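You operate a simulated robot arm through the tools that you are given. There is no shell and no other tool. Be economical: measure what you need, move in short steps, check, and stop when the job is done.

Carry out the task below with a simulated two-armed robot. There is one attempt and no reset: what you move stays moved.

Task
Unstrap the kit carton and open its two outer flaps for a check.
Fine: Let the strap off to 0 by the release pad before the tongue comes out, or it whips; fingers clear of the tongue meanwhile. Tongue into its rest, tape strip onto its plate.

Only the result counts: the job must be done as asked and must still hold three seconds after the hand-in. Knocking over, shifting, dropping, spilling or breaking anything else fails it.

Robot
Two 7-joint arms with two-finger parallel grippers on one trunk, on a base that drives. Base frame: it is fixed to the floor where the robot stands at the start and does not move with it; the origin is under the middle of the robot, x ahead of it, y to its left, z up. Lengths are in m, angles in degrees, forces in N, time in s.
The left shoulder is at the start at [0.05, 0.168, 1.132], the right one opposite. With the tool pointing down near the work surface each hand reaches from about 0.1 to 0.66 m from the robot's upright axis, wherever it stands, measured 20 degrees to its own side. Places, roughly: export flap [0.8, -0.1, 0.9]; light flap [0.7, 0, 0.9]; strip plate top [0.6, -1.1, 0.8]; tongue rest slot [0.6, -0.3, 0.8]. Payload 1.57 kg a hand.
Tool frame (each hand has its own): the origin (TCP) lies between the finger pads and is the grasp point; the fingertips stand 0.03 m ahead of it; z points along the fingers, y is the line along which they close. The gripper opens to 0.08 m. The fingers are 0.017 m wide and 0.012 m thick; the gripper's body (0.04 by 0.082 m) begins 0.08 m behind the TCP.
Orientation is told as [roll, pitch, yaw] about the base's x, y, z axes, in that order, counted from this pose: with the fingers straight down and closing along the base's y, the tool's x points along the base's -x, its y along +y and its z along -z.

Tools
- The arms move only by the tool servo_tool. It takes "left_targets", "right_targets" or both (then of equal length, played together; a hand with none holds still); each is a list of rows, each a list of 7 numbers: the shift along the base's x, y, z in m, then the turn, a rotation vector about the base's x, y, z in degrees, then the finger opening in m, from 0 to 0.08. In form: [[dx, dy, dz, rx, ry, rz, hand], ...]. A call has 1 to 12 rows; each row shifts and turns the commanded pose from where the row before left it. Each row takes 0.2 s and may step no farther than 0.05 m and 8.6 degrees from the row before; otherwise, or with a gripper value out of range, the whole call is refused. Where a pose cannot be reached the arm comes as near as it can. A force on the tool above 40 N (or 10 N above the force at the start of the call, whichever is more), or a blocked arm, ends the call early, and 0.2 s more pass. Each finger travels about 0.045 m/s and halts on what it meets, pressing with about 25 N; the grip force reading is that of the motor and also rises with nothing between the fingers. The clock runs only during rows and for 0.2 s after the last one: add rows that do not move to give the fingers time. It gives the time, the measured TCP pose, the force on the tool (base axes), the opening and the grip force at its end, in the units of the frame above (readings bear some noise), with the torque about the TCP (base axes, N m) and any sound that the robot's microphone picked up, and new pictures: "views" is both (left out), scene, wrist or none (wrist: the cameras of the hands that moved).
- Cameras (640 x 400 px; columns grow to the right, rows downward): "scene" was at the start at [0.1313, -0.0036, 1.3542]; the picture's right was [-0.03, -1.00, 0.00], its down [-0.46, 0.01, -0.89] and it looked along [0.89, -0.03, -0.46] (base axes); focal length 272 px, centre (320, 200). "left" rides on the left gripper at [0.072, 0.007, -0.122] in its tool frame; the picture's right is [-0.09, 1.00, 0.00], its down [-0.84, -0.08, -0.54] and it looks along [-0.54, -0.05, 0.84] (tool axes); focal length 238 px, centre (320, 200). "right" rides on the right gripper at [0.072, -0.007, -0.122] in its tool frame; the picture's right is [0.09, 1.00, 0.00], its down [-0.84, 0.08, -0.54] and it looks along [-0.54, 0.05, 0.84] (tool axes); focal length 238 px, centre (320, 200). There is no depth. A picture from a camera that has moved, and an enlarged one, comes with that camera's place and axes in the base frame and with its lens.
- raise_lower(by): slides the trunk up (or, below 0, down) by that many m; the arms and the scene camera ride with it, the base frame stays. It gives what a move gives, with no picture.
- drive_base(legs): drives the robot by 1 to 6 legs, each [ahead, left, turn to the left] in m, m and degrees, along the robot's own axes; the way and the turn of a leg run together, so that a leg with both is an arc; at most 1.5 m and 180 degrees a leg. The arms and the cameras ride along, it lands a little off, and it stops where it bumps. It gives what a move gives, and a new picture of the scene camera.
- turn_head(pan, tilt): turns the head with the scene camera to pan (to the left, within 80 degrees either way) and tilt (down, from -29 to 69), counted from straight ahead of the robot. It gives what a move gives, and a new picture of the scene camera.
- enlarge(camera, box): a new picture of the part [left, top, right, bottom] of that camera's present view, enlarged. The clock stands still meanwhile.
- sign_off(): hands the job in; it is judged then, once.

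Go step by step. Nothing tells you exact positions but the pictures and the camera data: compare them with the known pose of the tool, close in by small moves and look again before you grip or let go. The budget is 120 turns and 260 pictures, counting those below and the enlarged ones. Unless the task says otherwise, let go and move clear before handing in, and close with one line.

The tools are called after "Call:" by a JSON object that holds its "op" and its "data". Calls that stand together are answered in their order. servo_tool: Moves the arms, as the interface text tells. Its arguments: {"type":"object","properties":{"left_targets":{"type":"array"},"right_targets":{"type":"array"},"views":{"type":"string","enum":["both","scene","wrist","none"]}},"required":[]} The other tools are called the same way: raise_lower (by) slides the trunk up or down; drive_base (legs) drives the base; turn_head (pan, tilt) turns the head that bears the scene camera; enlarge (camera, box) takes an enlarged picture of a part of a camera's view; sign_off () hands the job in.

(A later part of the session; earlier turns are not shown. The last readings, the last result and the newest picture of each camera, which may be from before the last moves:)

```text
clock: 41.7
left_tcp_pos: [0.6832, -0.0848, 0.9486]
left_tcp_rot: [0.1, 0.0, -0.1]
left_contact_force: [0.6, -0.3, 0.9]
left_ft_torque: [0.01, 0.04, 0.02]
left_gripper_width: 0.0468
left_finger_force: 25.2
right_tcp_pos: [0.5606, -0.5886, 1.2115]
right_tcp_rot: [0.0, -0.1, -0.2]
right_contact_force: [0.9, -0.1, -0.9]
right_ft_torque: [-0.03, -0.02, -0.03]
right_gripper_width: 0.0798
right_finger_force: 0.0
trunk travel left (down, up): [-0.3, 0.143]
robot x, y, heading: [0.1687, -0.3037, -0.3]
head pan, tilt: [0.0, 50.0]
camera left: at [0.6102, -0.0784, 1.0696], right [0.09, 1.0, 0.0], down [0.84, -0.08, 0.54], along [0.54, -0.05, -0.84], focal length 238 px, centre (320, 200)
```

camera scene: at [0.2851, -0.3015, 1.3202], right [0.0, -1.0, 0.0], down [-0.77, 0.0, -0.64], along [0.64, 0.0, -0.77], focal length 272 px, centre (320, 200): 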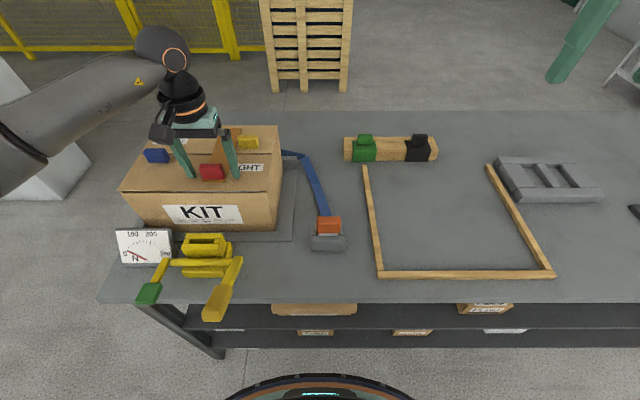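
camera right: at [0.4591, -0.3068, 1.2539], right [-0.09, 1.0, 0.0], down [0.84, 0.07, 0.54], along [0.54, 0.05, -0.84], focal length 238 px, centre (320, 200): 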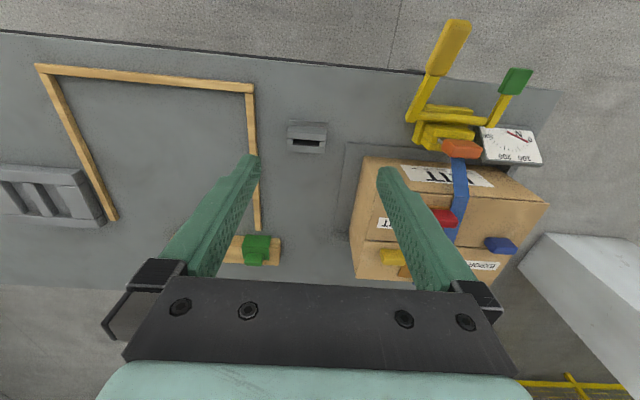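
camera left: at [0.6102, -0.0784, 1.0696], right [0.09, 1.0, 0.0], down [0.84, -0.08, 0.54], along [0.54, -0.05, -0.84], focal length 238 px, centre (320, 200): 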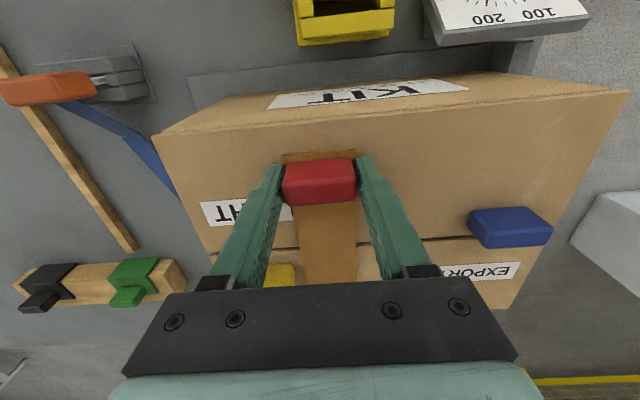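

Tab gripped (0.047 m). I lift a little and read the force.

Call:
{"op": "servo_tool", "data": {"left_targets": [[0, 0, 0.004, 0, 0, 0, 0.03], [0, 0, 0.004, 0, 0, 0, 0.03], [0, 0, 0.004, 0, 0, 0, 0.03], [0, 0, 0, 0, 0, 0, 0.03]]}}

Call:
{"op": "enlarge", "data": {"camera": "scene", "box": [130, 110, 290, 210]}}

```text
clock: 42.7
left_tcp_pos: [0.6827, -0.084, 0.9617]
left_tcp_rot: [0.1, -0.1, -0.1]
left_contact_force: [-0.3, 0.4, 0.0]
left_ft_torque: [0.02, 0.01, 0.01]
left_gripper_width: 0.0431
left_finger_force: 14.5
right_tcp_pos: [0.5605, -0.5895, 1.2119]
right_tcp_rot: [0.0, -0.1, -0.1]
right_contact_force: [0.9, -0.3, 0.2]
right_ft_torque: [-0.01, -0.04, 0.01]
right_gripper_width: 0.0802
right_finger_force: 0.0
trunk travel left (down, up): [-0.3, 0.143]
robot x, y, heading: [0.1705, -0.2968, -0.2]
head pan, tilt: [0.0, 50.0]
camera scene: at [0.2851, -0.3015, 1.3203], right [0.0, -1.0, 0.0], down [-0.77, 0.0, -0.64], along [0.64, 0.0, -0.77], focal length 272 px, centre (320, 200)
camera left: at [0.6102, -0.0784, 1.0822], right [0.09, 1.0, 0.0], down [0.84, -0.08, 0.54], along [0.54, -0.05, -0.84], focal length 238 px, centre (320, 200)
```

scene: 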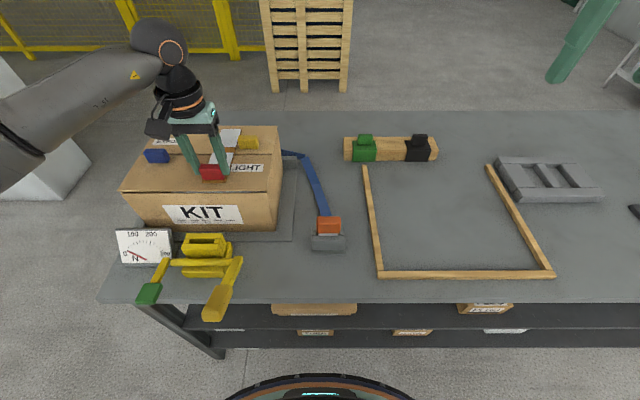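
left: 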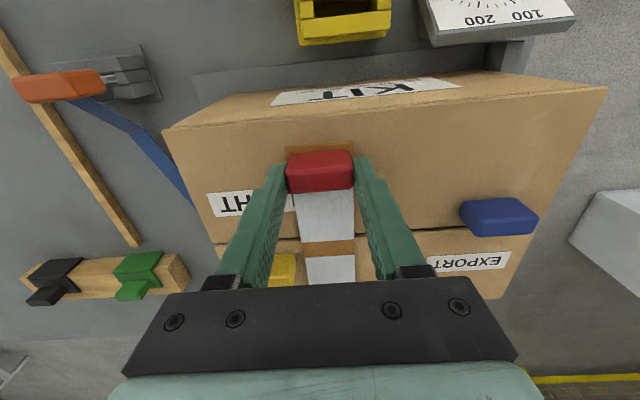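

```text
4.00 times, centred on (210, 160) of scene
camera zoom: at [0.2851, -0.3015, 1.3203], right [0.0, -1.0, 0.0], down [-0.77, 0.0, -0.64], along [0.64, 0.0, -0.77], focal length 1089 px, centre (760, 360)
```

zoom: 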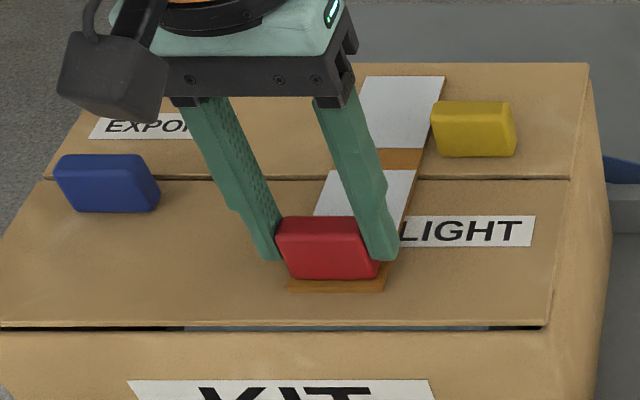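

The tab stayed while the fingers slid up, and white patches appeared on the tape. I zoom in to understand.

Call:
{"op": "enlarge", "data": {"camera": "left", "box": [220, 120, 420, 290]}}

Call:
{"op": "enlarge", "data": {"camera": "scene", "box": [190, 120, 270, 190]}}

```text
2.35 times, centred on (320, 205) of left
camera zoom: at [0.6102, -0.0784, 1.0822], right [0.09, 1.0, 0.0], down [0.84, -0.08, 0.54], along [0.54, -0.05, -0.84], focal length 561 px, centre (320, 188)
```

zoom: 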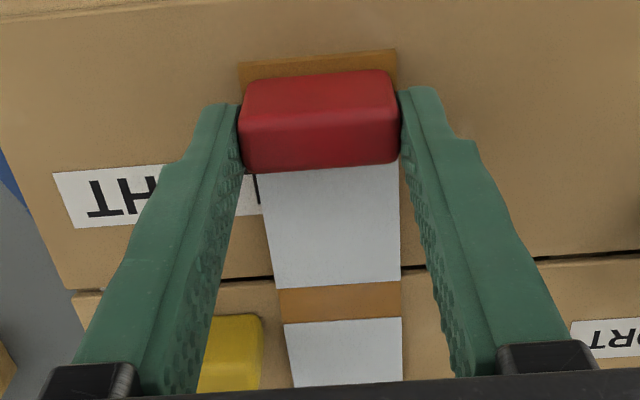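

```text
5.71 times, centred on (230, 155) of scene
camera zoom: at [0.2851, -0.3015, 1.3203], right [0.0, -1.0, 0.0], down [-0.77, 0.0, -0.64], along [0.64, 0.0, -0.77], focal length 1555 px, centre (834, 457)
```

zoom: 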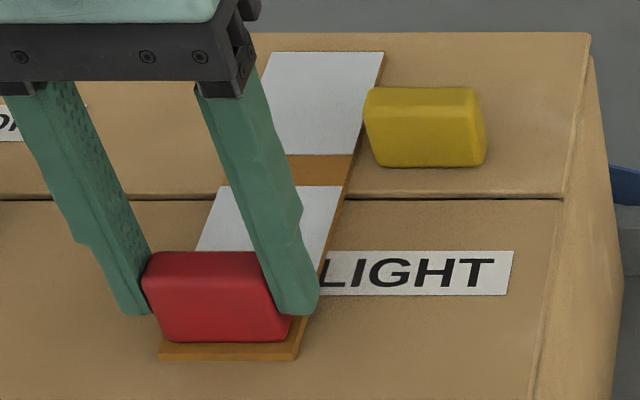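

The fingers slid off upward; I regrip lower and test gently again.

Call:
{"op": "servo_tool", "data": {"left_targets": [[0, 0, 0, 0, 0, 0, 0.06], [0, 0, -0.008, 0, 0, 0, 0.07], [0, 0, -0.008, 0, 0, 0, 0.07], [0, 0, -0.002, 0, 0, 0, 0.05], [0, 0, 0, 0, 0, 0, 0.03], [0, 0, 0, 0, 0, 0, 0.03], [0, 0, 0, 0, 0, 0, 0.03]], "views": "wrist"}}

```text
clock: 44.3
left_tcp_pos: [0.6828, -0.0844, 0.947]
left_tcp_rot: [-0.1, -0.4, 0.0]
left_contact_force: [1.2, 6.7, 29.9]
left_ft_torque: [0.39, 0.12, 0.02]
left_gripper_width: 0.0467
left_finger_force: 25.3
right_tcp_pos: [0.5583, -0.5892, 1.2131]
right_tcp_rot: [0.1, -0.3, -0.2]
right_contact_force: [-0.3, 0.4, 0.3]
right_ft_torque: [-0.03, 0.01, 0.0]
right_gripper_width: 0.0799
right_finger_force: 0.1
trunk travel left (down, up): [-0.3, 0.143]
robot x, y, heading: [0.1663, -0.2994, -0.3]
head pan, tilt: [0.0, 50.0]
camera left: at [0.6086, -0.0781, 1.0671], right [0.09, 1.0, 0.0], down [0.83, -0.08, 0.55], along [0.55, -0.05, -0.84], focal length 238 px, centre (320, 200)
```

left: 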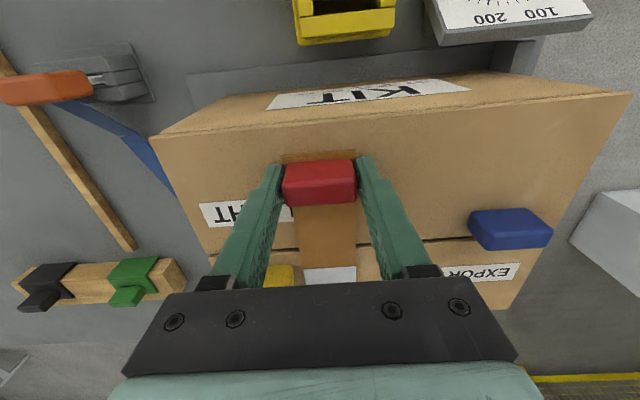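

Pressing down re-stuck the near half (brown again), so white means loosened. I lift again in small steps without pressing.

Call:
{"op": "servo_tool", "data": {"left_targets": [[0, 0, 0.003, 0, 0, 0, 0.03], [0, 0, 0.002, 0, 0, 0, 0.03], [0, 0, 0.001, 0, 0, 0, 0.03], [0, 0, 0.001, 0, 0, 0, 0.03], [0, 0, 0.001, 0, 0, 0, 0.03], [0, 0, 0.001, 0, 0, 0, 0.03], [0, 0, 0.001, 0, 0, 0, 0.03]], "views": "wrist"}}

```text
clock: 45.9
left_tcp_pos: [0.6835, -0.0851, 0.9525]
left_tcp_rot: [-0.2, -0.1, -0.1]
left_contact_force: [0.1, 0.2, -0.1]
left_ft_torque: [0.01, -0.01, -0.02]
left_gripper_width: 0.0469
left_finger_force: 24.6
right_tcp_pos: [0.5614, -0.5892, 1.2129]
right_tcp_rot: [-0.1, -0.1, -0.2]
right_contact_force: [-0.7, -0.8, -0.4]
right_ft_torque: [0.01, 0.0, 0.01]
right_gripper_width: 0.0799
right_finger_force: 0.1
trunk travel left (down, up): [-0.3, 0.143]
robot x, y, heading: [0.169, -0.3004, -0.3]
head pan, tilt: [0.0, 50.0]
camera left: at [0.6101, -0.0785, 1.0739], right [0.09, 1.0, 0.0], down [0.84, -0.08, 0.54], along [0.54, -0.05, -0.84], focal length 238 px, centre (320, 200)
```

left: 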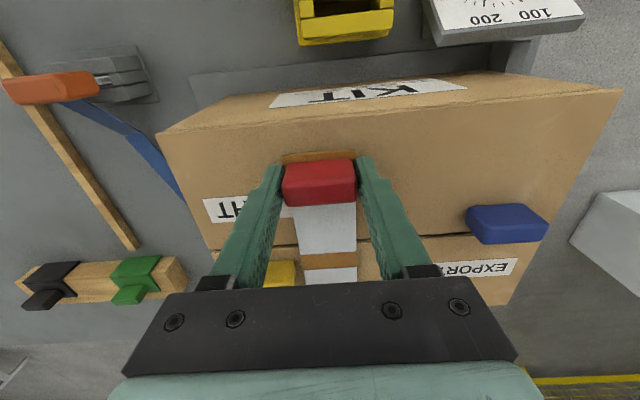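

Both halves loose and grip firm with no load. I keep lifting slowly.

Call:
{"op": "servo_tool", "data": {"left_targets": [[0, 0, 0.003, 0, 0, 0, 0.03], [0, 0, 0.004, 0, 0, 0, 0.03], [0, 0, 0.006, 0, 0, 0, 0.03], [0, 0, 0.008, 0, 0, 0, 0.03], [0, 0, 0, 0, 0, 0, 0.03]]}}

Call:
{"op": "enlarge", "data": {"camera": "scene", "box": [130, 100, 290, 210]}}

```text
clock: 47.1
left_tcp_pos: [0.683, -0.0848, 0.9747]
left_tcp_rot: [0.0, 0.0, 0.0]
left_contact_force: [0.3, 0.7, -0.3]
left_ft_torque: [-0.01, 0.01, 0.03]
left_gripper_width: 0.0468
left_finger_force: 24.7
right_tcp_pos: [0.5615, -0.5881, 1.2122]
right_tcp_rot: [0.1, -0.1, -0.2]
right_contact_force: [-0.6, 0.6, 0.0]
right_ft_torque: [0.01, -0.01, 0.0]
right_gripper_width: 0.0798
right_finger_force: 0.1
trunk travel left (down, up): [-0.3, 0.143]
robot x, y, heading: [0.1668, -0.2967, -0.2]
head pan, tilt: [0.0, 50.0]
camera scene: at [0.2852, -0.3014, 1.3202], right [0.0, -1.0, 0.0], down [-0.77, 0.0, -0.64], along [0.64, 0.0, -0.77], focal length 272 px, centre (320, 200)
camera left: at [0.6102, -0.0785, 1.0953], right [0.09, 1.0, 0.0], down [0.84, -0.08, 0.54], along [0.54, -0.05, -0.84], focal length 238 px, centre (320, 200)
```

scene: 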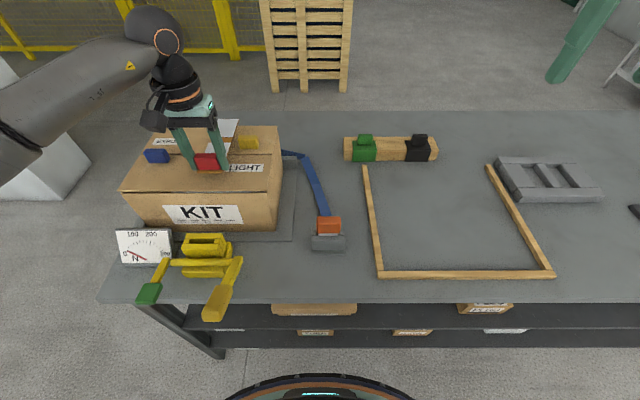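
left: 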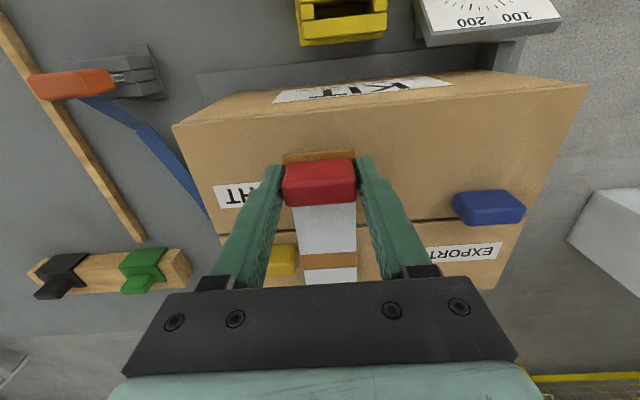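

```text
3.64 times, centred on (210, 155) of scene
camera zoom: at [0.2852, -0.3014, 1.3202], right [0.0, -1.0, 0.0], down [-0.77, 0.0, -0.64], along [0.64, 0.0, -0.77], focal length 990 px, centre (720, 364)
```

zoom: 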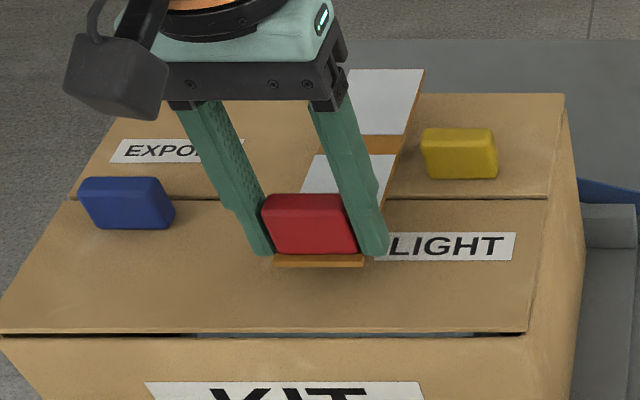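

The strip comes off whole and rigid. I lift it clear and look at the strip plate.

Call:
{"op": "servo_tool", "data": {"left_targets": [[0, 0, 0.03, 0, 0, 0, 0.03], [0, 0, 0.04, 0, 0, 0, 0.03], [-0.02, -0.01, 0.03, 0, 0, 0, 0.03], [-0.03, -0.02, 0, 0, 0, 0, 0.03], [-0.03, -0.02, 0, 0, 0, 0, 0.03], [-0.03, -0.02, 0, 0, 0, 0, 0.03], [0, 0, 0, 0, 0, 0, 0.03]], "views": "scene"}}

Call:
{"op": "turn_head", "data": {"pan": -50, "tilt": 35}}

Call:
{"op": "enlarge", "data": {"camera": "scene", "box": [280, 60, 520, 220]}}

```text
clock: 48.7
left_tcp_pos: [0.5725, -0.1556, 1.0734]
left_tcp_rot: [0.0, -0.1, -0.1]
left_contact_force: [-0.3, -0.2, -0.6]
left_ft_torque: [0.0, 0.04, 0.01]
left_gripper_width: 0.047
left_finger_force: 25.0
right_tcp_pos: [0.5611, -0.5886, 1.2117]
right_tcp_rot: [0.0, -0.2, -0.1]
right_contact_force: [0.2, 0.8, 0.5]
right_ft_torque: [0.03, 0.03, -0.03]
right_gripper_width: 0.0798
right_finger_force: 0.0
trunk travel left (down, up): [-0.3, 0.143]
robot x, y, heading: [0.1665, -0.3002, -0.1]
head pan, tilt: [0.0, 50.0]
camera scene: at [0.2852, -0.3013, 1.3202], right [0.0, -1.0, 0.0], down [-0.77, 0.0, -0.64], along [0.64, 0.0, -0.77], focal length 272 px, centre (320, 200)
```

scene: 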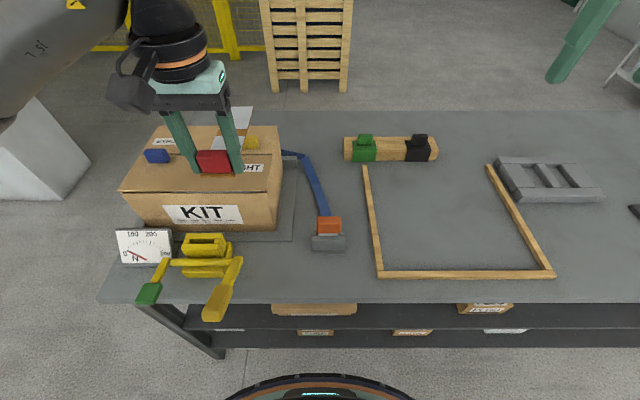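

```text
clock: 49.9
left_tcp_pos: [0.5734, -0.1558, 1.0727]
left_tcp_rot: [0.0, -0.1, 0.0]
left_contact_force: [-0.2, 0.0, -0.3]
left_ft_torque: [0.0, 0.03, -0.03]
left_gripper_width: 0.047
left_finger_force: 24.7
right_tcp_pos: [0.5604, -0.589, 1.2121]
right_tcp_rot: [-0.1, -0.1, -0.2]
right_contact_force: [0.7, -0.6, 1.1]
right_ft_torque: [0.02, 0.0, 0.0]
right_gripper_width: 0.0799
right_finger_force: 0.1
trunk travel left (down, up): [-0.3, 0.143]
robot x, y, heading: [0.169, -0.2985, -0.2]
head pan, tilt: [-50.0, 35.0]
camera scene: at [0.2646, -0.3688, 1.342], right [-0.77, -0.64, 0.0], down [-0.37, 0.44, -0.82], along [0.53, -0.63, -0.57], focal length 272 px, centre (320, 200)
```

scene: 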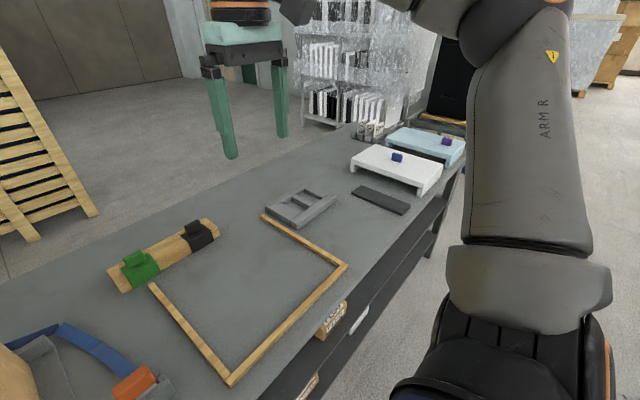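

```text
2.50 times, centred on (400, 140) of scene
camera zoom: at [0.2646, -0.3688, 1.342], right [-0.77, -0.64, 0.0], down [-0.37, 0.44, -0.82], along [0.53, -0.63, -0.57], focal length 680 px, centre (120, 350)
```

zoom: 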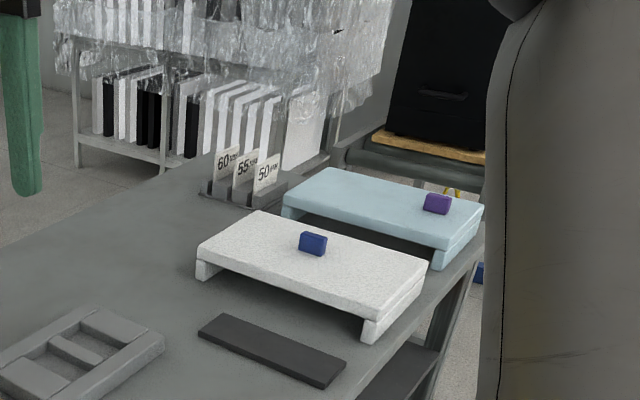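

The plate is at x 0.52–0.73, y −1.11 to −1.18, aligned with the strip. I drive right with the strip held high.

Call:
{"op": "drive_base", "data": {"legs": [[0, -0.46, 0], [0, -0.46, 0]]}}

Call:
{"op": "turn_head", "data": {"pan": 0, "tilt": 50}}

```text
clock: 55.0
left_tcp_pos: [0.5706, -1.0775, 1.0738]
left_tcp_rot: [0.0, 0.0, 0.1]
left_contact_force: [-0.8, -0.9, -0.3]
left_ft_torque: [0.02, 0.0, 0.02]
left_gripper_width: 0.0467
left_finger_force: 25.5
right_tcp_pos: [0.5597, -1.5116, 1.2127]
right_tcp_rot: [0.0, -0.1, -0.1]
right_contact_force: [0.8, 0.1, 0.3]
right_ft_torque: [0.03, 0.01, 0.0]
right_gripper_width: 0.0799
right_finger_force: 0.1
trunk travel left (down, up): [-0.3, 0.143]
robot x, y, heading: [0.1607, -1.2239, -0.2]
head pan, tilt: [-50.0, 35.0]
camera scene: at [0.262, -1.2919, 1.3419], right [-0.77, -0.64, 0.0], down [-0.37, 0.44, -0.82], along [0.53, -0.63, -0.57], focal length 272 px, centre (320, 200)
```

scene: 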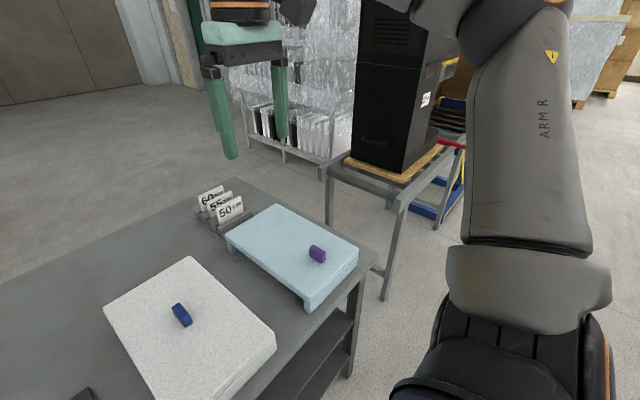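

```text
clock: 56.2
left_tcp_pos: [0.5697, -1.0788, 1.0743]
left_tcp_rot: [-0.1, -0.1, 0.0]
left_contact_force: [0.3, -0.5, -0.5]
left_ft_torque: [0.03, 0.01, -0.01]
left_gripper_width: 0.0467
left_finger_force: 24.7
right_tcp_pos: [0.5571, -1.5111, 1.2119]
right_tcp_rot: [-0.1, -0.2, -0.2]
right_contact_force: [0.4, -0.4, -0.7]
right_ft_torque: [0.01, 0.0, 0.0]
right_gripper_width: 0.08
right_finger_force: 0.1
trunk travel left (down, up): [-0.3, 0.143]
robot x, y, heading: [0.1634, -1.2258, -0.0]
head pan, tilt: [0.0, 50.0]
camera scene: at [0.2825, -1.2241, 1.3203], right [0.0, -1.0, 0.0], down [-0.77, 0.0, -0.64], along [0.64, 0.0, -0.77], focal length 272 px, centre (320, 200)
```

scene: 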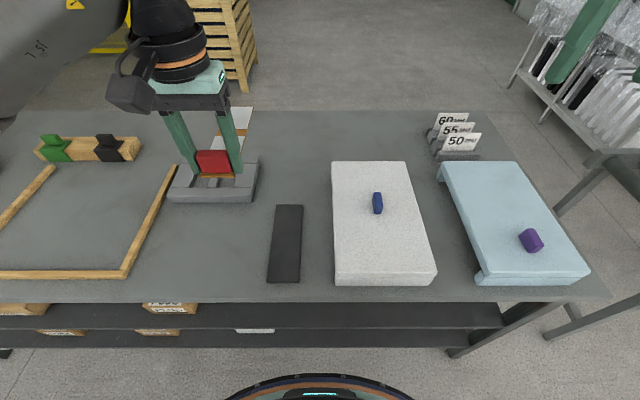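

Plate top spans x 0.519–0.721, y −1.111 to −1.179. I check the strip's extent in the hand.

Call:
{"op": "servo_tool", "data": {"left_targets": [[-0.01, -0.033, -0.03, 0, 0, 0, 0.03], [-0.01, -0.033, -0.03, 0, 0, 0, 0.03], [-0.005, 0, -0.04, 0, 0, 0, 0.03], [0, 0, -0.04, 0, 0, 0, 0.03], [0, 0, 0, 0, 0, 0, 0.03]]}}

Call:
{"op": "enlarge", "data": {"camera": "scene", "box": [210, 130, 370, 300]}}

```text
clock: 57.4
left_tcp_pos: [0.5445, -1.1437, 0.9332]
left_tcp_rot: [0.0, 0.0, -0.1]
left_contact_force: [0.3, -0.1, -0.1]
left_ft_torque: [0.02, 0.0, 0.02]
left_gripper_width: 0.0467
left_finger_force: 24.8
right_tcp_pos: [0.5596, -1.51, 1.2111]
right_tcp_rot: [0.0, -0.1, -0.2]
right_contact_force: [0.2, -0.5, 0.2]
right_ft_torque: [0.01, 0.06, -0.01]
right_gripper_width: 0.0799
right_finger_force: 0.1
trunk travel left (down, up): [-0.3, 0.143]
robot x, y, heading: [0.1629, -1.2195, -0.1]
head pan, tilt: [0.0, 50.0]
camera scene: at [0.2825, -1.2241, 1.3203], right [0.0, -1.0, 0.0], down [-0.77, 0.0, -0.64], along [0.64, 0.0, -0.77], focal length 272 px, centre (320, 200)
camera left: at [0.4717, -1.1375, 1.0536], right [0.09, 1.0, 0.0], down [0.84, -0.08, 0.54], along [0.54, -0.05, -0.84], focal length 238 px, centre (320, 200)
```

scene: 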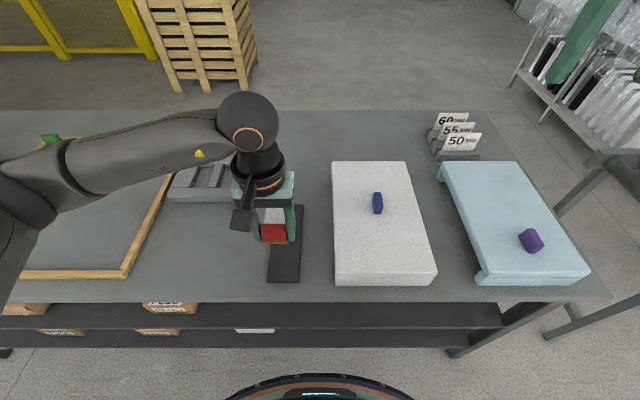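
left: 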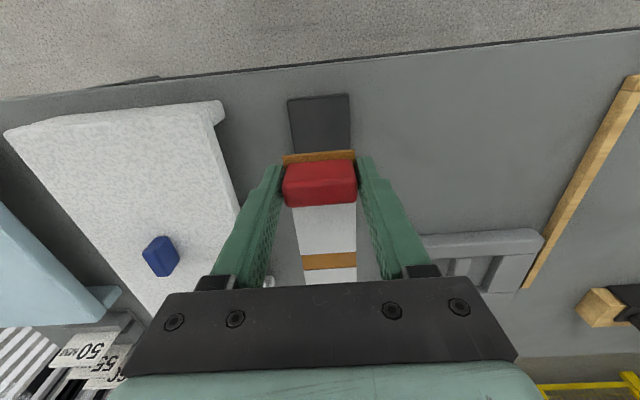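

```text
2.35 times, centred on (290, 215) of scene
camera zoom: at [0.2825, -1.2241, 1.3203], right [0.0, -1.0, 0.0], down [-0.77, 0.0, -0.64], along [0.64, 0.0, -0.77], focal length 640 px, centre (391, 165)
```

zoom: 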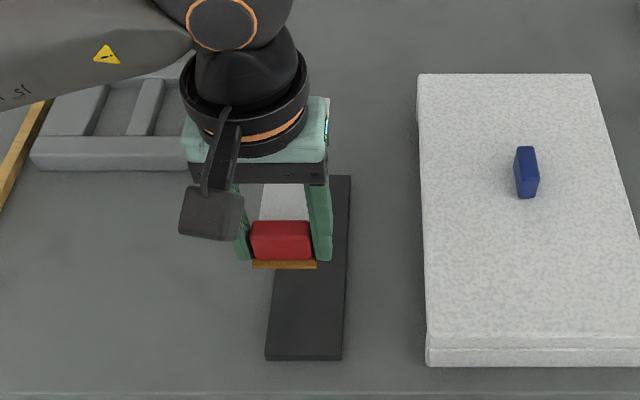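

Strip centre lies about 0.08 ahead of the TCP and y matches. I lower onto the plate, slowing at the end.

Call:
{"op": "servo_tool", "data": {"left_targets": [[-0.004, -0.001, -0.04, 0, 0, 0, 0.03], [0, 0, -0.04, 0, 0, 0, 0.03], [0, 0, -0.025, 0, 0, 0, 0.03], [0, 0, 0, 0, 0, 0, 0.03]]}}

Call:
{"op": "enlarge", "data": {"camera": "scene", "box": [210, 180, 370, 300]}}

```text
clock: 58.4
left_tcp_pos: [0.5423, -1.143, 0.827]
left_tcp_rot: [-0.1, 0.0, 0.1]
left_contact_force: [0.3, 0.2, -0.4]
left_ft_torque: [-0.02, 0.0, 0.02]
left_gripper_width: 0.0468
left_finger_force: 25.3
right_tcp_pos: [0.559, -1.5119, 1.2112]
right_tcp_rot: [-0.1, -0.1, -0.2]
right_contact_force: [-0.2, 0.3, -0.3]
right_ft_torque: [-0.01, -0.01, -0.02]
right_gripper_width: 0.0802
right_finger_force: 0.1
trunk travel left (down, up): [-0.3, 0.143]
robot x, y, heading: [0.1634, -1.2218, -0.2]
head pan, tilt: [0.0, 50.0]
camera scene: at [0.2825, -1.2241, 1.3202], right [0.0, -1.0, 0.0], down [-0.77, 0.0, -0.64], along [0.64, 0.0, -0.77], focal length 272 px, centre (320, 200)
camera left: at [0.469, -1.1372, 0.9476], right [0.09, 1.0, 0.0], down [0.84, -0.08, 0.54], along [0.54, -0.05, -0.84], focal length 238 px, centre (320, 200)
```

scene: 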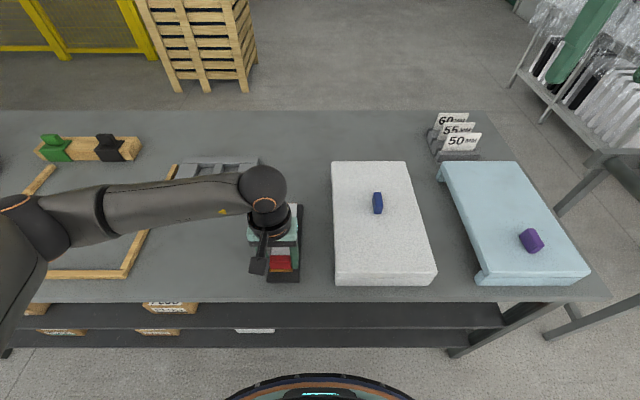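
left: 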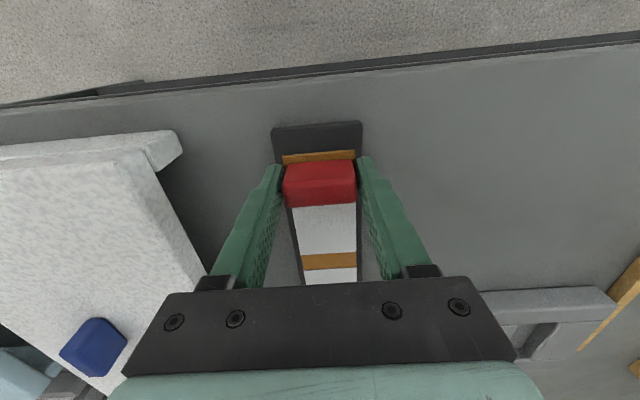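

```text
3.33 times, centred on (290, 240) of scene
camera zoom: at [0.2825, -1.2241, 1.3202], right [0.0, -1.0, 0.0], down [-0.77, 0.0, -0.64], along [0.64, 0.0, -0.77], focal length 907 px, centre (420, 67)
```

zoom: 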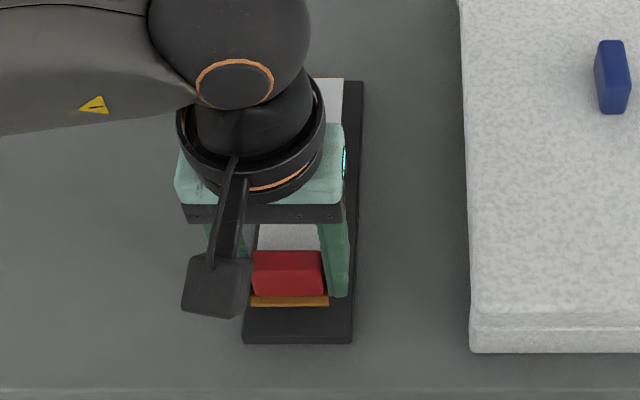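

Well centred; shift −3 mm in y and set down in small steps.

Call:
{"op": "servo_tool", "data": {"left_targets": [[0, -0.003, -0.005, 0, 0, 0, 0.03], [0, 0, -0.004, 0, 0, 0, 0.03], [0, 0, -0.003, 0, 0, 0, 0.03], [0, 0, -0.002, 0, 0, 0, 0.03], [0, 0, -0.002, 0, 0, 0, 0.03], [0, 0, 0, 0, 0, 0, 0.03]]}}

Call:
{"op": "enlarge", "data": {"camera": "scene", "box": [210, 180, 370, 300]}}

```text
clock: 59.8
left_tcp_pos: [0.5409, -1.1469, 0.8131]
left_tcp_rot: [0.0, 0.1, 0.0]
left_contact_force: [0.1, 0.1, -0.1]
left_ft_torque: [0.01, -0.03, 0.0]
left_gripper_width: 0.0471
left_finger_force: 25.2
right_tcp_pos: [0.5598, -1.5106, 1.2116]
right_tcp_rot: [0.1, -0.2, -0.2]
right_contact_force: [-0.8, -0.6, 0.2]
right_ft_torque: [-0.02, -0.01, -0.03]
right_gripper_width: 0.0798
right_finger_force: 0.0
trunk travel left (down, up): [-0.3, 0.143]
robot x, y, heading: [0.1673, -1.2203, -0.1]
head pan, tilt: [0.0, 50.0]
camera scene: at [0.2825, -1.2241, 1.3202], right [0.0, -1.0, 0.0], down [-0.77, 0.0, -0.64], along [0.64, 0.0, -0.77], focal length 272 px, centre (320, 200)
camera left: at [0.4687, -1.1408, 0.933], right [0.09, 1.0, 0.0], down [0.84, -0.08, 0.54], along [0.54, -0.05, -0.84], focal length 238 px, centre (320, 200)
```

scene: 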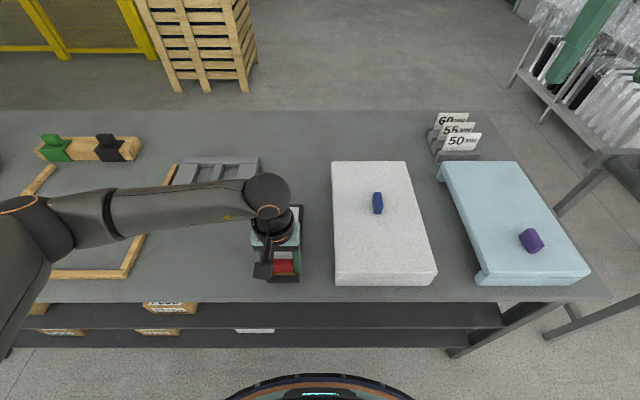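
left: 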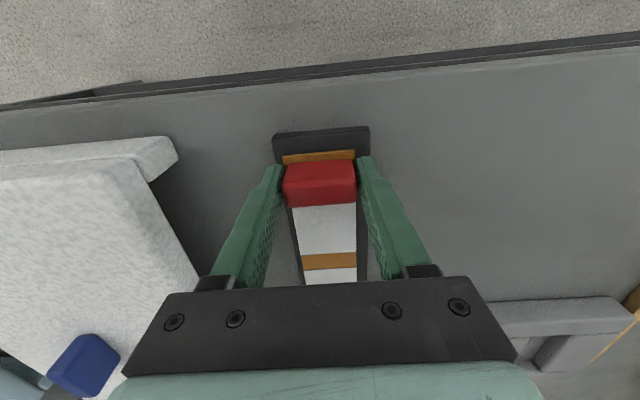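

```text
3.33 times, centred on (290, 240) of scene
camera zoom: at [0.2825, -1.2241, 1.3202], right [0.0, -1.0, 0.0], down [-0.77, 0.0, -0.64], along [0.64, 0.0, -0.77], focal length 907 px, centre (420, 67)
```

zoom: 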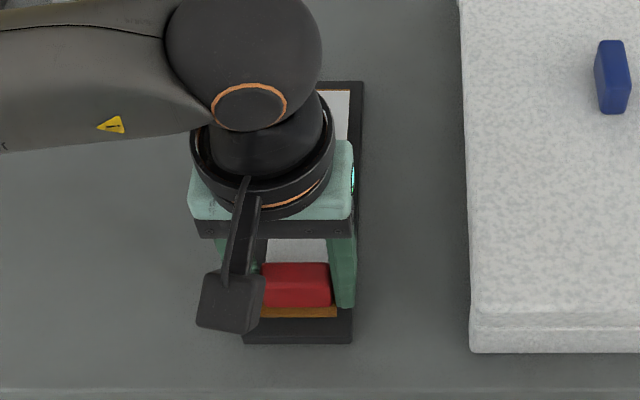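

Not touching yet; continue by millimetres.

Call:
{"op": "servo_tool", "data": {"left_targets": [[0, 0, -0.001, 0, 0, 0, 0.03], [0, 0, -0.001, 0, 0, 0, 0.03], [0, 0, -0.001, 0, 0, 0, 0.03], [0, 0, -0.001, 0, 0, 0, 0.03], [0, 0, -0.001, 0, 0, 0, 0.03], [0, 0, 0, 0, 0, 0, 0.03]], "views": "none"}}

```text
clock: 61.2
left_tcp_pos: [0.541, -1.1466, 0.8075]
left_tcp_rot: [-0.1, 0.0, 0.0]
left_contact_force: [-0.4, 0.4, -0.5]
left_ft_torque: [-0.01, 0.0, -0.01]
left_gripper_width: 0.0467
left_finger_force: 25.1
right_tcp_pos: [0.5589, -1.5102, 1.2122]
right_tcp_rot: [-0.1, -0.2, -0.2]
right_contact_force: [-0.2, 1.5, -0.3]
right_ft_torque: [-0.01, 0.01, 0.02]
right_gripper_width: 0.0801
right_finger_force: 0.1
trunk travel left (down, up): [-0.3, 0.143]
robot x, y, heading: [0.1693, -1.2261, -0.1]
head pan, tilt: [0.0, 50.0]
```

Call:
{"op": "servo_tool", "data": {"left_targets": [[0, 0, -0.001, 0, 0, 0, 0.03], [0, 0, -0.001, 0, 0, 0, 0.03], [0, 0, -0.001, 0, 0, 0, 0.03], [0, 0, -0.001, 0, 0, 0, 0.03], [0, 0, 0, 0, 0, 0, 0.03]], "views": "wrist"}}

```text
clock: 62.4
left_tcp_pos: [0.5417, -1.1469, 0.8031]
left_tcp_rot: [0.0, 0.0, 0.0]
left_contact_force: [-1.2, 0.2, -0.5]
left_ft_torque: [0.0, -0.01, 0.02]
left_gripper_width: 0.0469
left_finger_force: 24.7
right_tcp_pos: [0.5587, -1.5112, 1.2128]
right_tcp_rot: [0.0, -0.1, -0.2]
right_contact_force: [-0.5, 0.0, 1.6]
right_ft_torque: [-0.01, -0.03, 0.01]
right_gripper_width: 0.0801
right_finger_force: 0.1
trunk travel left (down, up): [-0.3, 0.143]
robot x, y, heading: [0.1633, -1.2272, -0.1]
head pan, tilt: [0.0, 50.0]
camera left: at [0.4688, -1.1413, 0.9244], right [0.09, 1.0, 0.0], down [0.84, -0.08, 0.54], along [0.54, -0.05, -0.84], focal length 238 px, centre (320, 200)
```

left: 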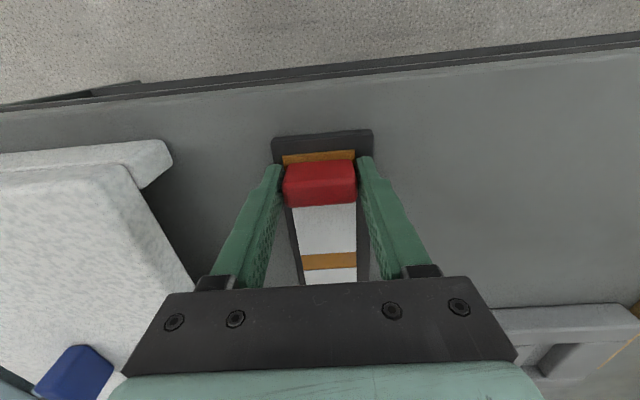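

Call:
{"op": "servo_tool", "data": {"left_targets": [[0, 0, -0.001, 0, 0, 0, 0.03], [0, 0, -0.001, 0, 0, 0, 0.03], [0, 0, -0.001, 0, 0, 0, 0.03], [0, 0, 0, 0, 0, 0, 0.03]], "views": "wrist"}}

Call:
{"op": "enlarge", "data": {"camera": "left", "box": [240, 110, 400, 210]}}

```text
clock: 63.4
left_tcp_pos: [0.541, -1.1471, 0.8015]
left_tcp_rot: [0.0, -0.2, 0.0]
left_contact_force: [-2.5, 6.0, 19.6]
left_ft_torque: [0.37, 0.28, -0.07]
left_gripper_width: 0.0468
left_finger_force: 25.3
right_tcp_pos: [0.558, -1.5114, 1.2125]
right_tcp_rot: [0.0, -0.1, -0.1]
right_contact_force: [-0.4, 0.8, 0.5]
right_ft_torque: [-0.01, -0.03, 0.02]
right_gripper_width: 0.0802
right_finger_force: 0.1
trunk travel left (down, up): [-0.3, 0.143]
robot x, y, heading: [0.166, -1.224, -0.2]
head pan, tilt: [0.0, 50.0]
camera left: at [0.4681, -1.1412, 0.9227], right [0.09, 1.0, 0.0], down [0.83, -0.08, 0.55], along [0.54, -0.05, -0.84], focal length 238 px, centre (320, 200)
```

left: 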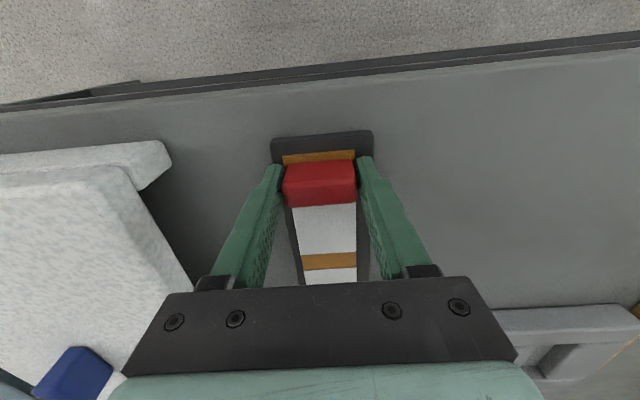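

```text
4.00 times, centred on (320, 160) of left
camera zoom: at [0.4681, -1.1412, 0.9227], right [0.09, 1.0, 0.0], down [0.83, -0.08, 0.55], along [0.54, -0.05, -0.84], focal length 953 px, centre (320, 360)
```

zoom: 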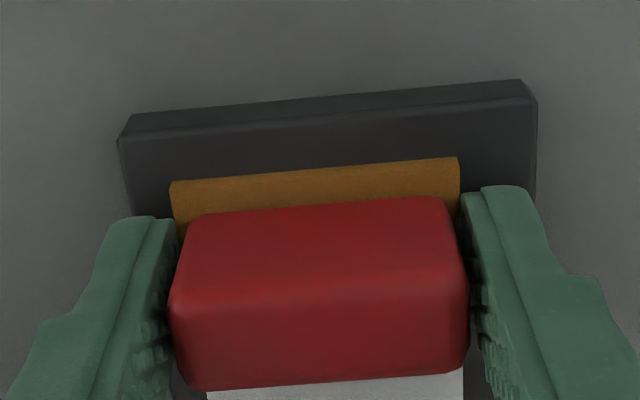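

Contact at 20 N: the strip is on the plate. I ease off, open, and rise.

Call:
{"op": "servo_tool", "data": {"left_targets": [[0, 0, 0.002, 0, 0, 0, 0.03], [0, 0, 0, 0, 0, 0, 0.05], [0, 0, 0, 0, 0, 0, 0.06], [0, 0, 0, 0, 0, 0, 0.065], [0, 0, 0.02, 0, 0, 0, 0.07], [0, 0, 0.045, 0, 0, 0, 0.07], [0, 0, 0.045, 0, 0, 0, 0.07], [0, 0, 0.045, 0, 0, 0, 0.07], [0, 0, 0.045, 0, 0, 0, 0.07], [0, 0.03, 0.035, 0, 0, 0, 0.07], [0, 0.03, 0.035, 0, 0, 0, 0.07]]}}

Call:
{"op": "enlarge", "data": {"camera": "scene", "box": [210, 180, 370, 300]}}

```text
clock: 65.8
left_tcp_pos: [0.5413, -1.0859, 1.0741]
left_tcp_rot: [0.0, 0.0, 0.0]
left_contact_force: [-1.5, -0.1, -0.5]
left_ft_torque: [0.02, -0.03, 0.02]
left_gripper_width: 0.0701
left_finger_force: 0.1
right_tcp_pos: [0.5587, -1.5106, 1.2125]
right_tcp_rot: [0.0, -0.1, -0.2]
right_contact_force: [-0.1, 0.0, 0.1]
right_ft_torque: [0.0, 0.02, 0.01]
right_gripper_width: 0.0801
right_finger_force: 0.1
trunk travel left (down, up): [-0.3, 0.143]
robot x, y, heading: [0.1648, -1.2239, -0.1]
head pan, tilt: [0.0, 50.0]
camera scene: at [0.2822, -1.2239, 1.3203], right [0.0, -1.0, 0.0], down [-0.77, 0.0, -0.64], along [0.64, 0.0, -0.77], focal length 272 px, centre (320, 200)
camera left: at [0.4686, -1.0809, 1.1946], right [0.09, 1.0, 0.0], down [0.84, -0.08, 0.54], along [0.54, -0.05, -0.84], focal length 238 px, centre (320, 200)
```

scene: 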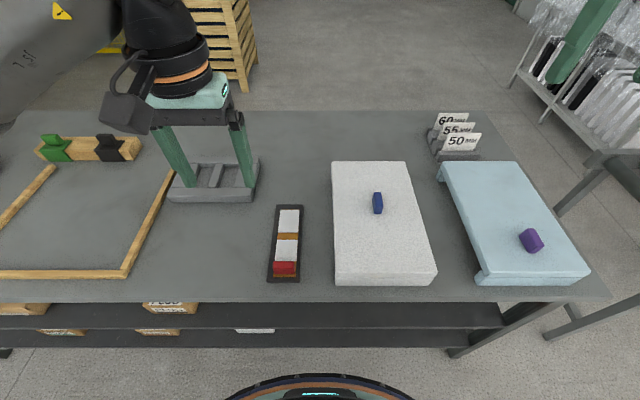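
left: 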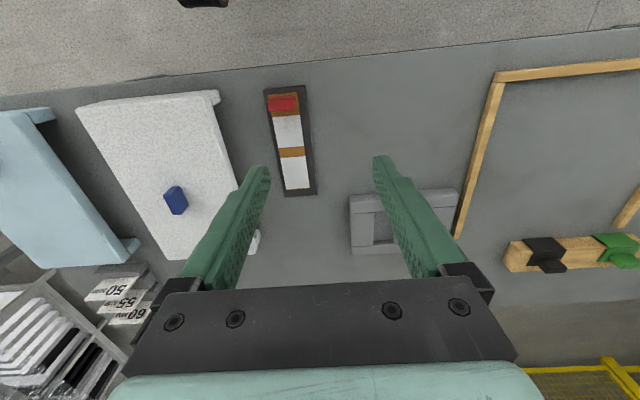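

```text
3.33 times, centred on (290, 240) of scene
camera zoom: at [0.2822, -1.2239, 1.3203], right [0.0, -1.0, 0.0], down [-0.77, 0.0, -0.64], along [0.64, 0.0, -0.77], focal length 907 px, centre (420, 67)
```

zoom: 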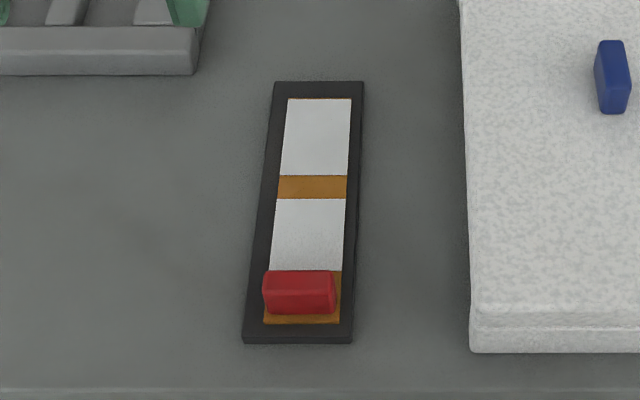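

The strip lies centred on its plate. I drive back left to the carton and check the base clearance to the table.

Call:
{"op": "drive_base", "data": {"legs": [[0, 0.48, 0], [0, 0.48, 0]]}}

Call:
{"op": "turn_head", "data": {"pan": 0, "tilt": 69}}

```text
clock: 71.1
left_tcp_pos: [0.5474, -0.1339, 1.073]
left_tcp_rot: [-0.1, 0.0, -0.4]
left_contact_force: [0.0, -0.2, 0.5]
left_ft_torque: [0.01, 0.0, -0.02]
left_gripper_width: 0.07
left_finger_force: 0.0
right_tcp_pos: [0.562, -0.5572, 1.2128]
right_tcp_rot: [-0.1, 0.0, -0.6]
right_contact_force: [-0.8, -0.3, -0.6]
right_ft_torque: [-0.02, 0.01, 0.02]
right_gripper_width: 0.0798
right_finger_force: 0.1
trunk travel left (down, up): [-0.3, 0.143]
robot x, y, heading: [0.1755, -0.2649, -0.7]
head pan, tilt: [0.0, 50.0]
camera scene: at [0.2882, -0.2684, 1.3202], right [-0.01, -1.0, 0.0], down [-0.77, 0.01, -0.64], along [0.64, -0.01, -0.77], focal length 272 px, centre (320, 200)
```

scene: 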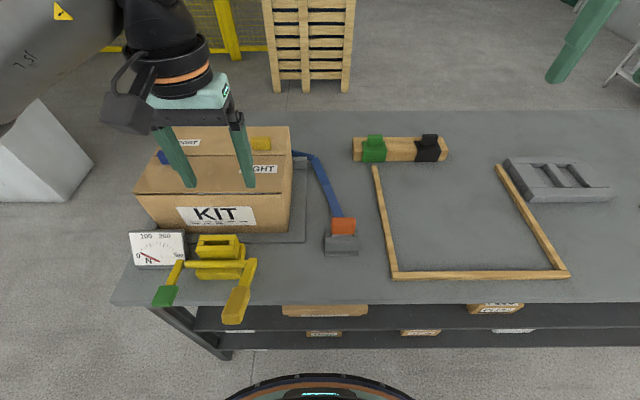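

```text
clock: 71.9
left_tcp_pos: [0.5487, -0.1335, 1.072]
left_tcp_rot: [0.0, 0.1, -0.4]
left_contact_force: [-0.7, -0.5, -0.4]
left_ft_torque: [0.03, 0.03, 0.02]
left_gripper_width: 0.0702
left_finger_force: 0.0
right_tcp_pos: [0.562, -0.5577, 1.2125]
right_tcp_rot: [0.0, -0.1, -0.6]
right_contact_force: [0.1, -0.1, -0.5]
right_ft_torque: [0.0, 0.01, -0.03]
right_gripper_width: 0.0802
right_finger_force: 0.1
trunk travel left (down, up): [-0.3, 0.143]
robot x, y, heading: [0.1719, -0.2688, -0.4]
head pan, tilt: [0.0, 68.8]
camera scene: at [0.2671, -0.2686, 1.2983], right [-0.01, -1.0, 0.0], down [-0.93, 0.01, -0.36], along [0.36, 0.0, -0.93], focal length 272 px, centre (320, 200)
```

scene: 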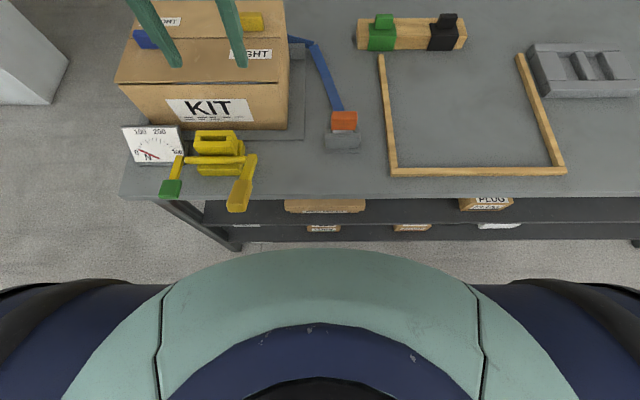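

Torso has some clearance to the table edge. I edge ahead 5 cm, then bring the left hand above the blue handle.

Call:
{"op": "drive_base", "data": {"legs": [[0.05, 0.03, 0.5]]}}

Call:
{"op": "turn_head", "data": {"pan": 10, "tilt": 45}}

```text
clock: 72.8
left_tcp_pos: [0.5963, -0.1013, 1.0729]
left_tcp_rot: [-0.1, 0.1, 0.1]
left_contact_force: [-0.2, 0.5, 0.0]
left_ft_torque: [0.0, 0.01, -0.01]
left_gripper_width: 0.0701
left_finger_force: 0.1
right_tcp_pos: [0.6139, -0.5245, 1.2117]
right_tcp_rot: [0.0, 0.0, -0.1]
right_contact_force: [-0.5, 0.0, -0.5]
right_ft_torque: [-0.03, 0.02, -0.01]
right_gripper_width: 0.0798
right_finger_force: 0.1
trunk travel left (down, up): [-0.3, 0.143]
robot x, y, heading: [0.2202, -0.237, -0.1]
head pan, tilt: [0.0, 68.8]
camera scene: at [0.317, -0.2376, 1.2982], right [0.0, -1.0, 0.0], down [-0.93, 0.0, -0.36], along [0.36, 0.0, -0.93], focal length 272 px, centre (320, 200)
```

scene: 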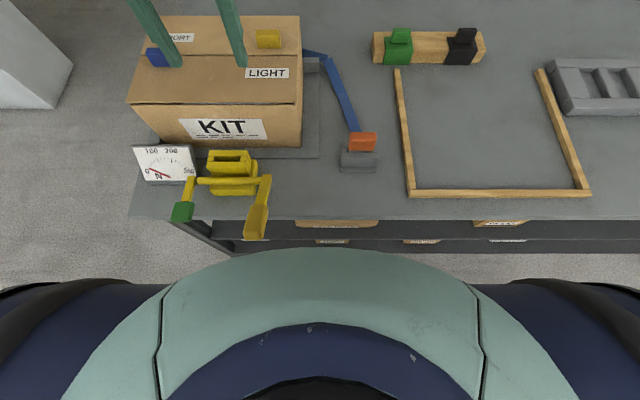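

```text
clock: 73.7
left_tcp_pos: [0.5958, -0.1009, 1.0727]
left_tcp_rot: [-0.1, -0.1, 0.1]
left_contact_force: [1.2, -0.1, -0.3]
left_ft_torque: [0.03, -0.03, 0.02]
left_gripper_width: 0.0699
left_finger_force: 0.0
right_tcp_pos: [0.6137, -0.5238, 1.211]
right_tcp_rot: [0.0, -0.1, -0.1]
right_contact_force: [-0.3, 0.0, 0.0]
right_ft_torque: [0.04, 0.04, 0.01]
right_gripper_width: 0.0803
right_finger_force: 0.0
trunk travel left (down, up): [-0.3, 0.143]
robot x, y, heading: [0.2216, -0.2352, -0.2]
head pan, tilt: [10.0, 45.0]
camera scene: at [0.3404, -0.2239, 1.3271], right [0.17, -0.98, 0.0], down [-0.7, -0.12, -0.71], along [0.7, 0.12, -0.71], focal length 272 px, centre (320, 200)
```

scene: 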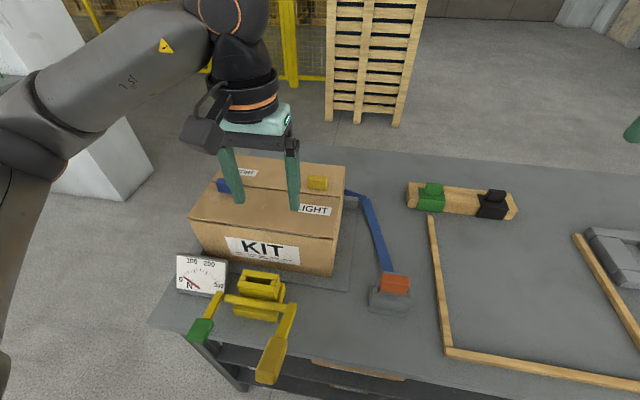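

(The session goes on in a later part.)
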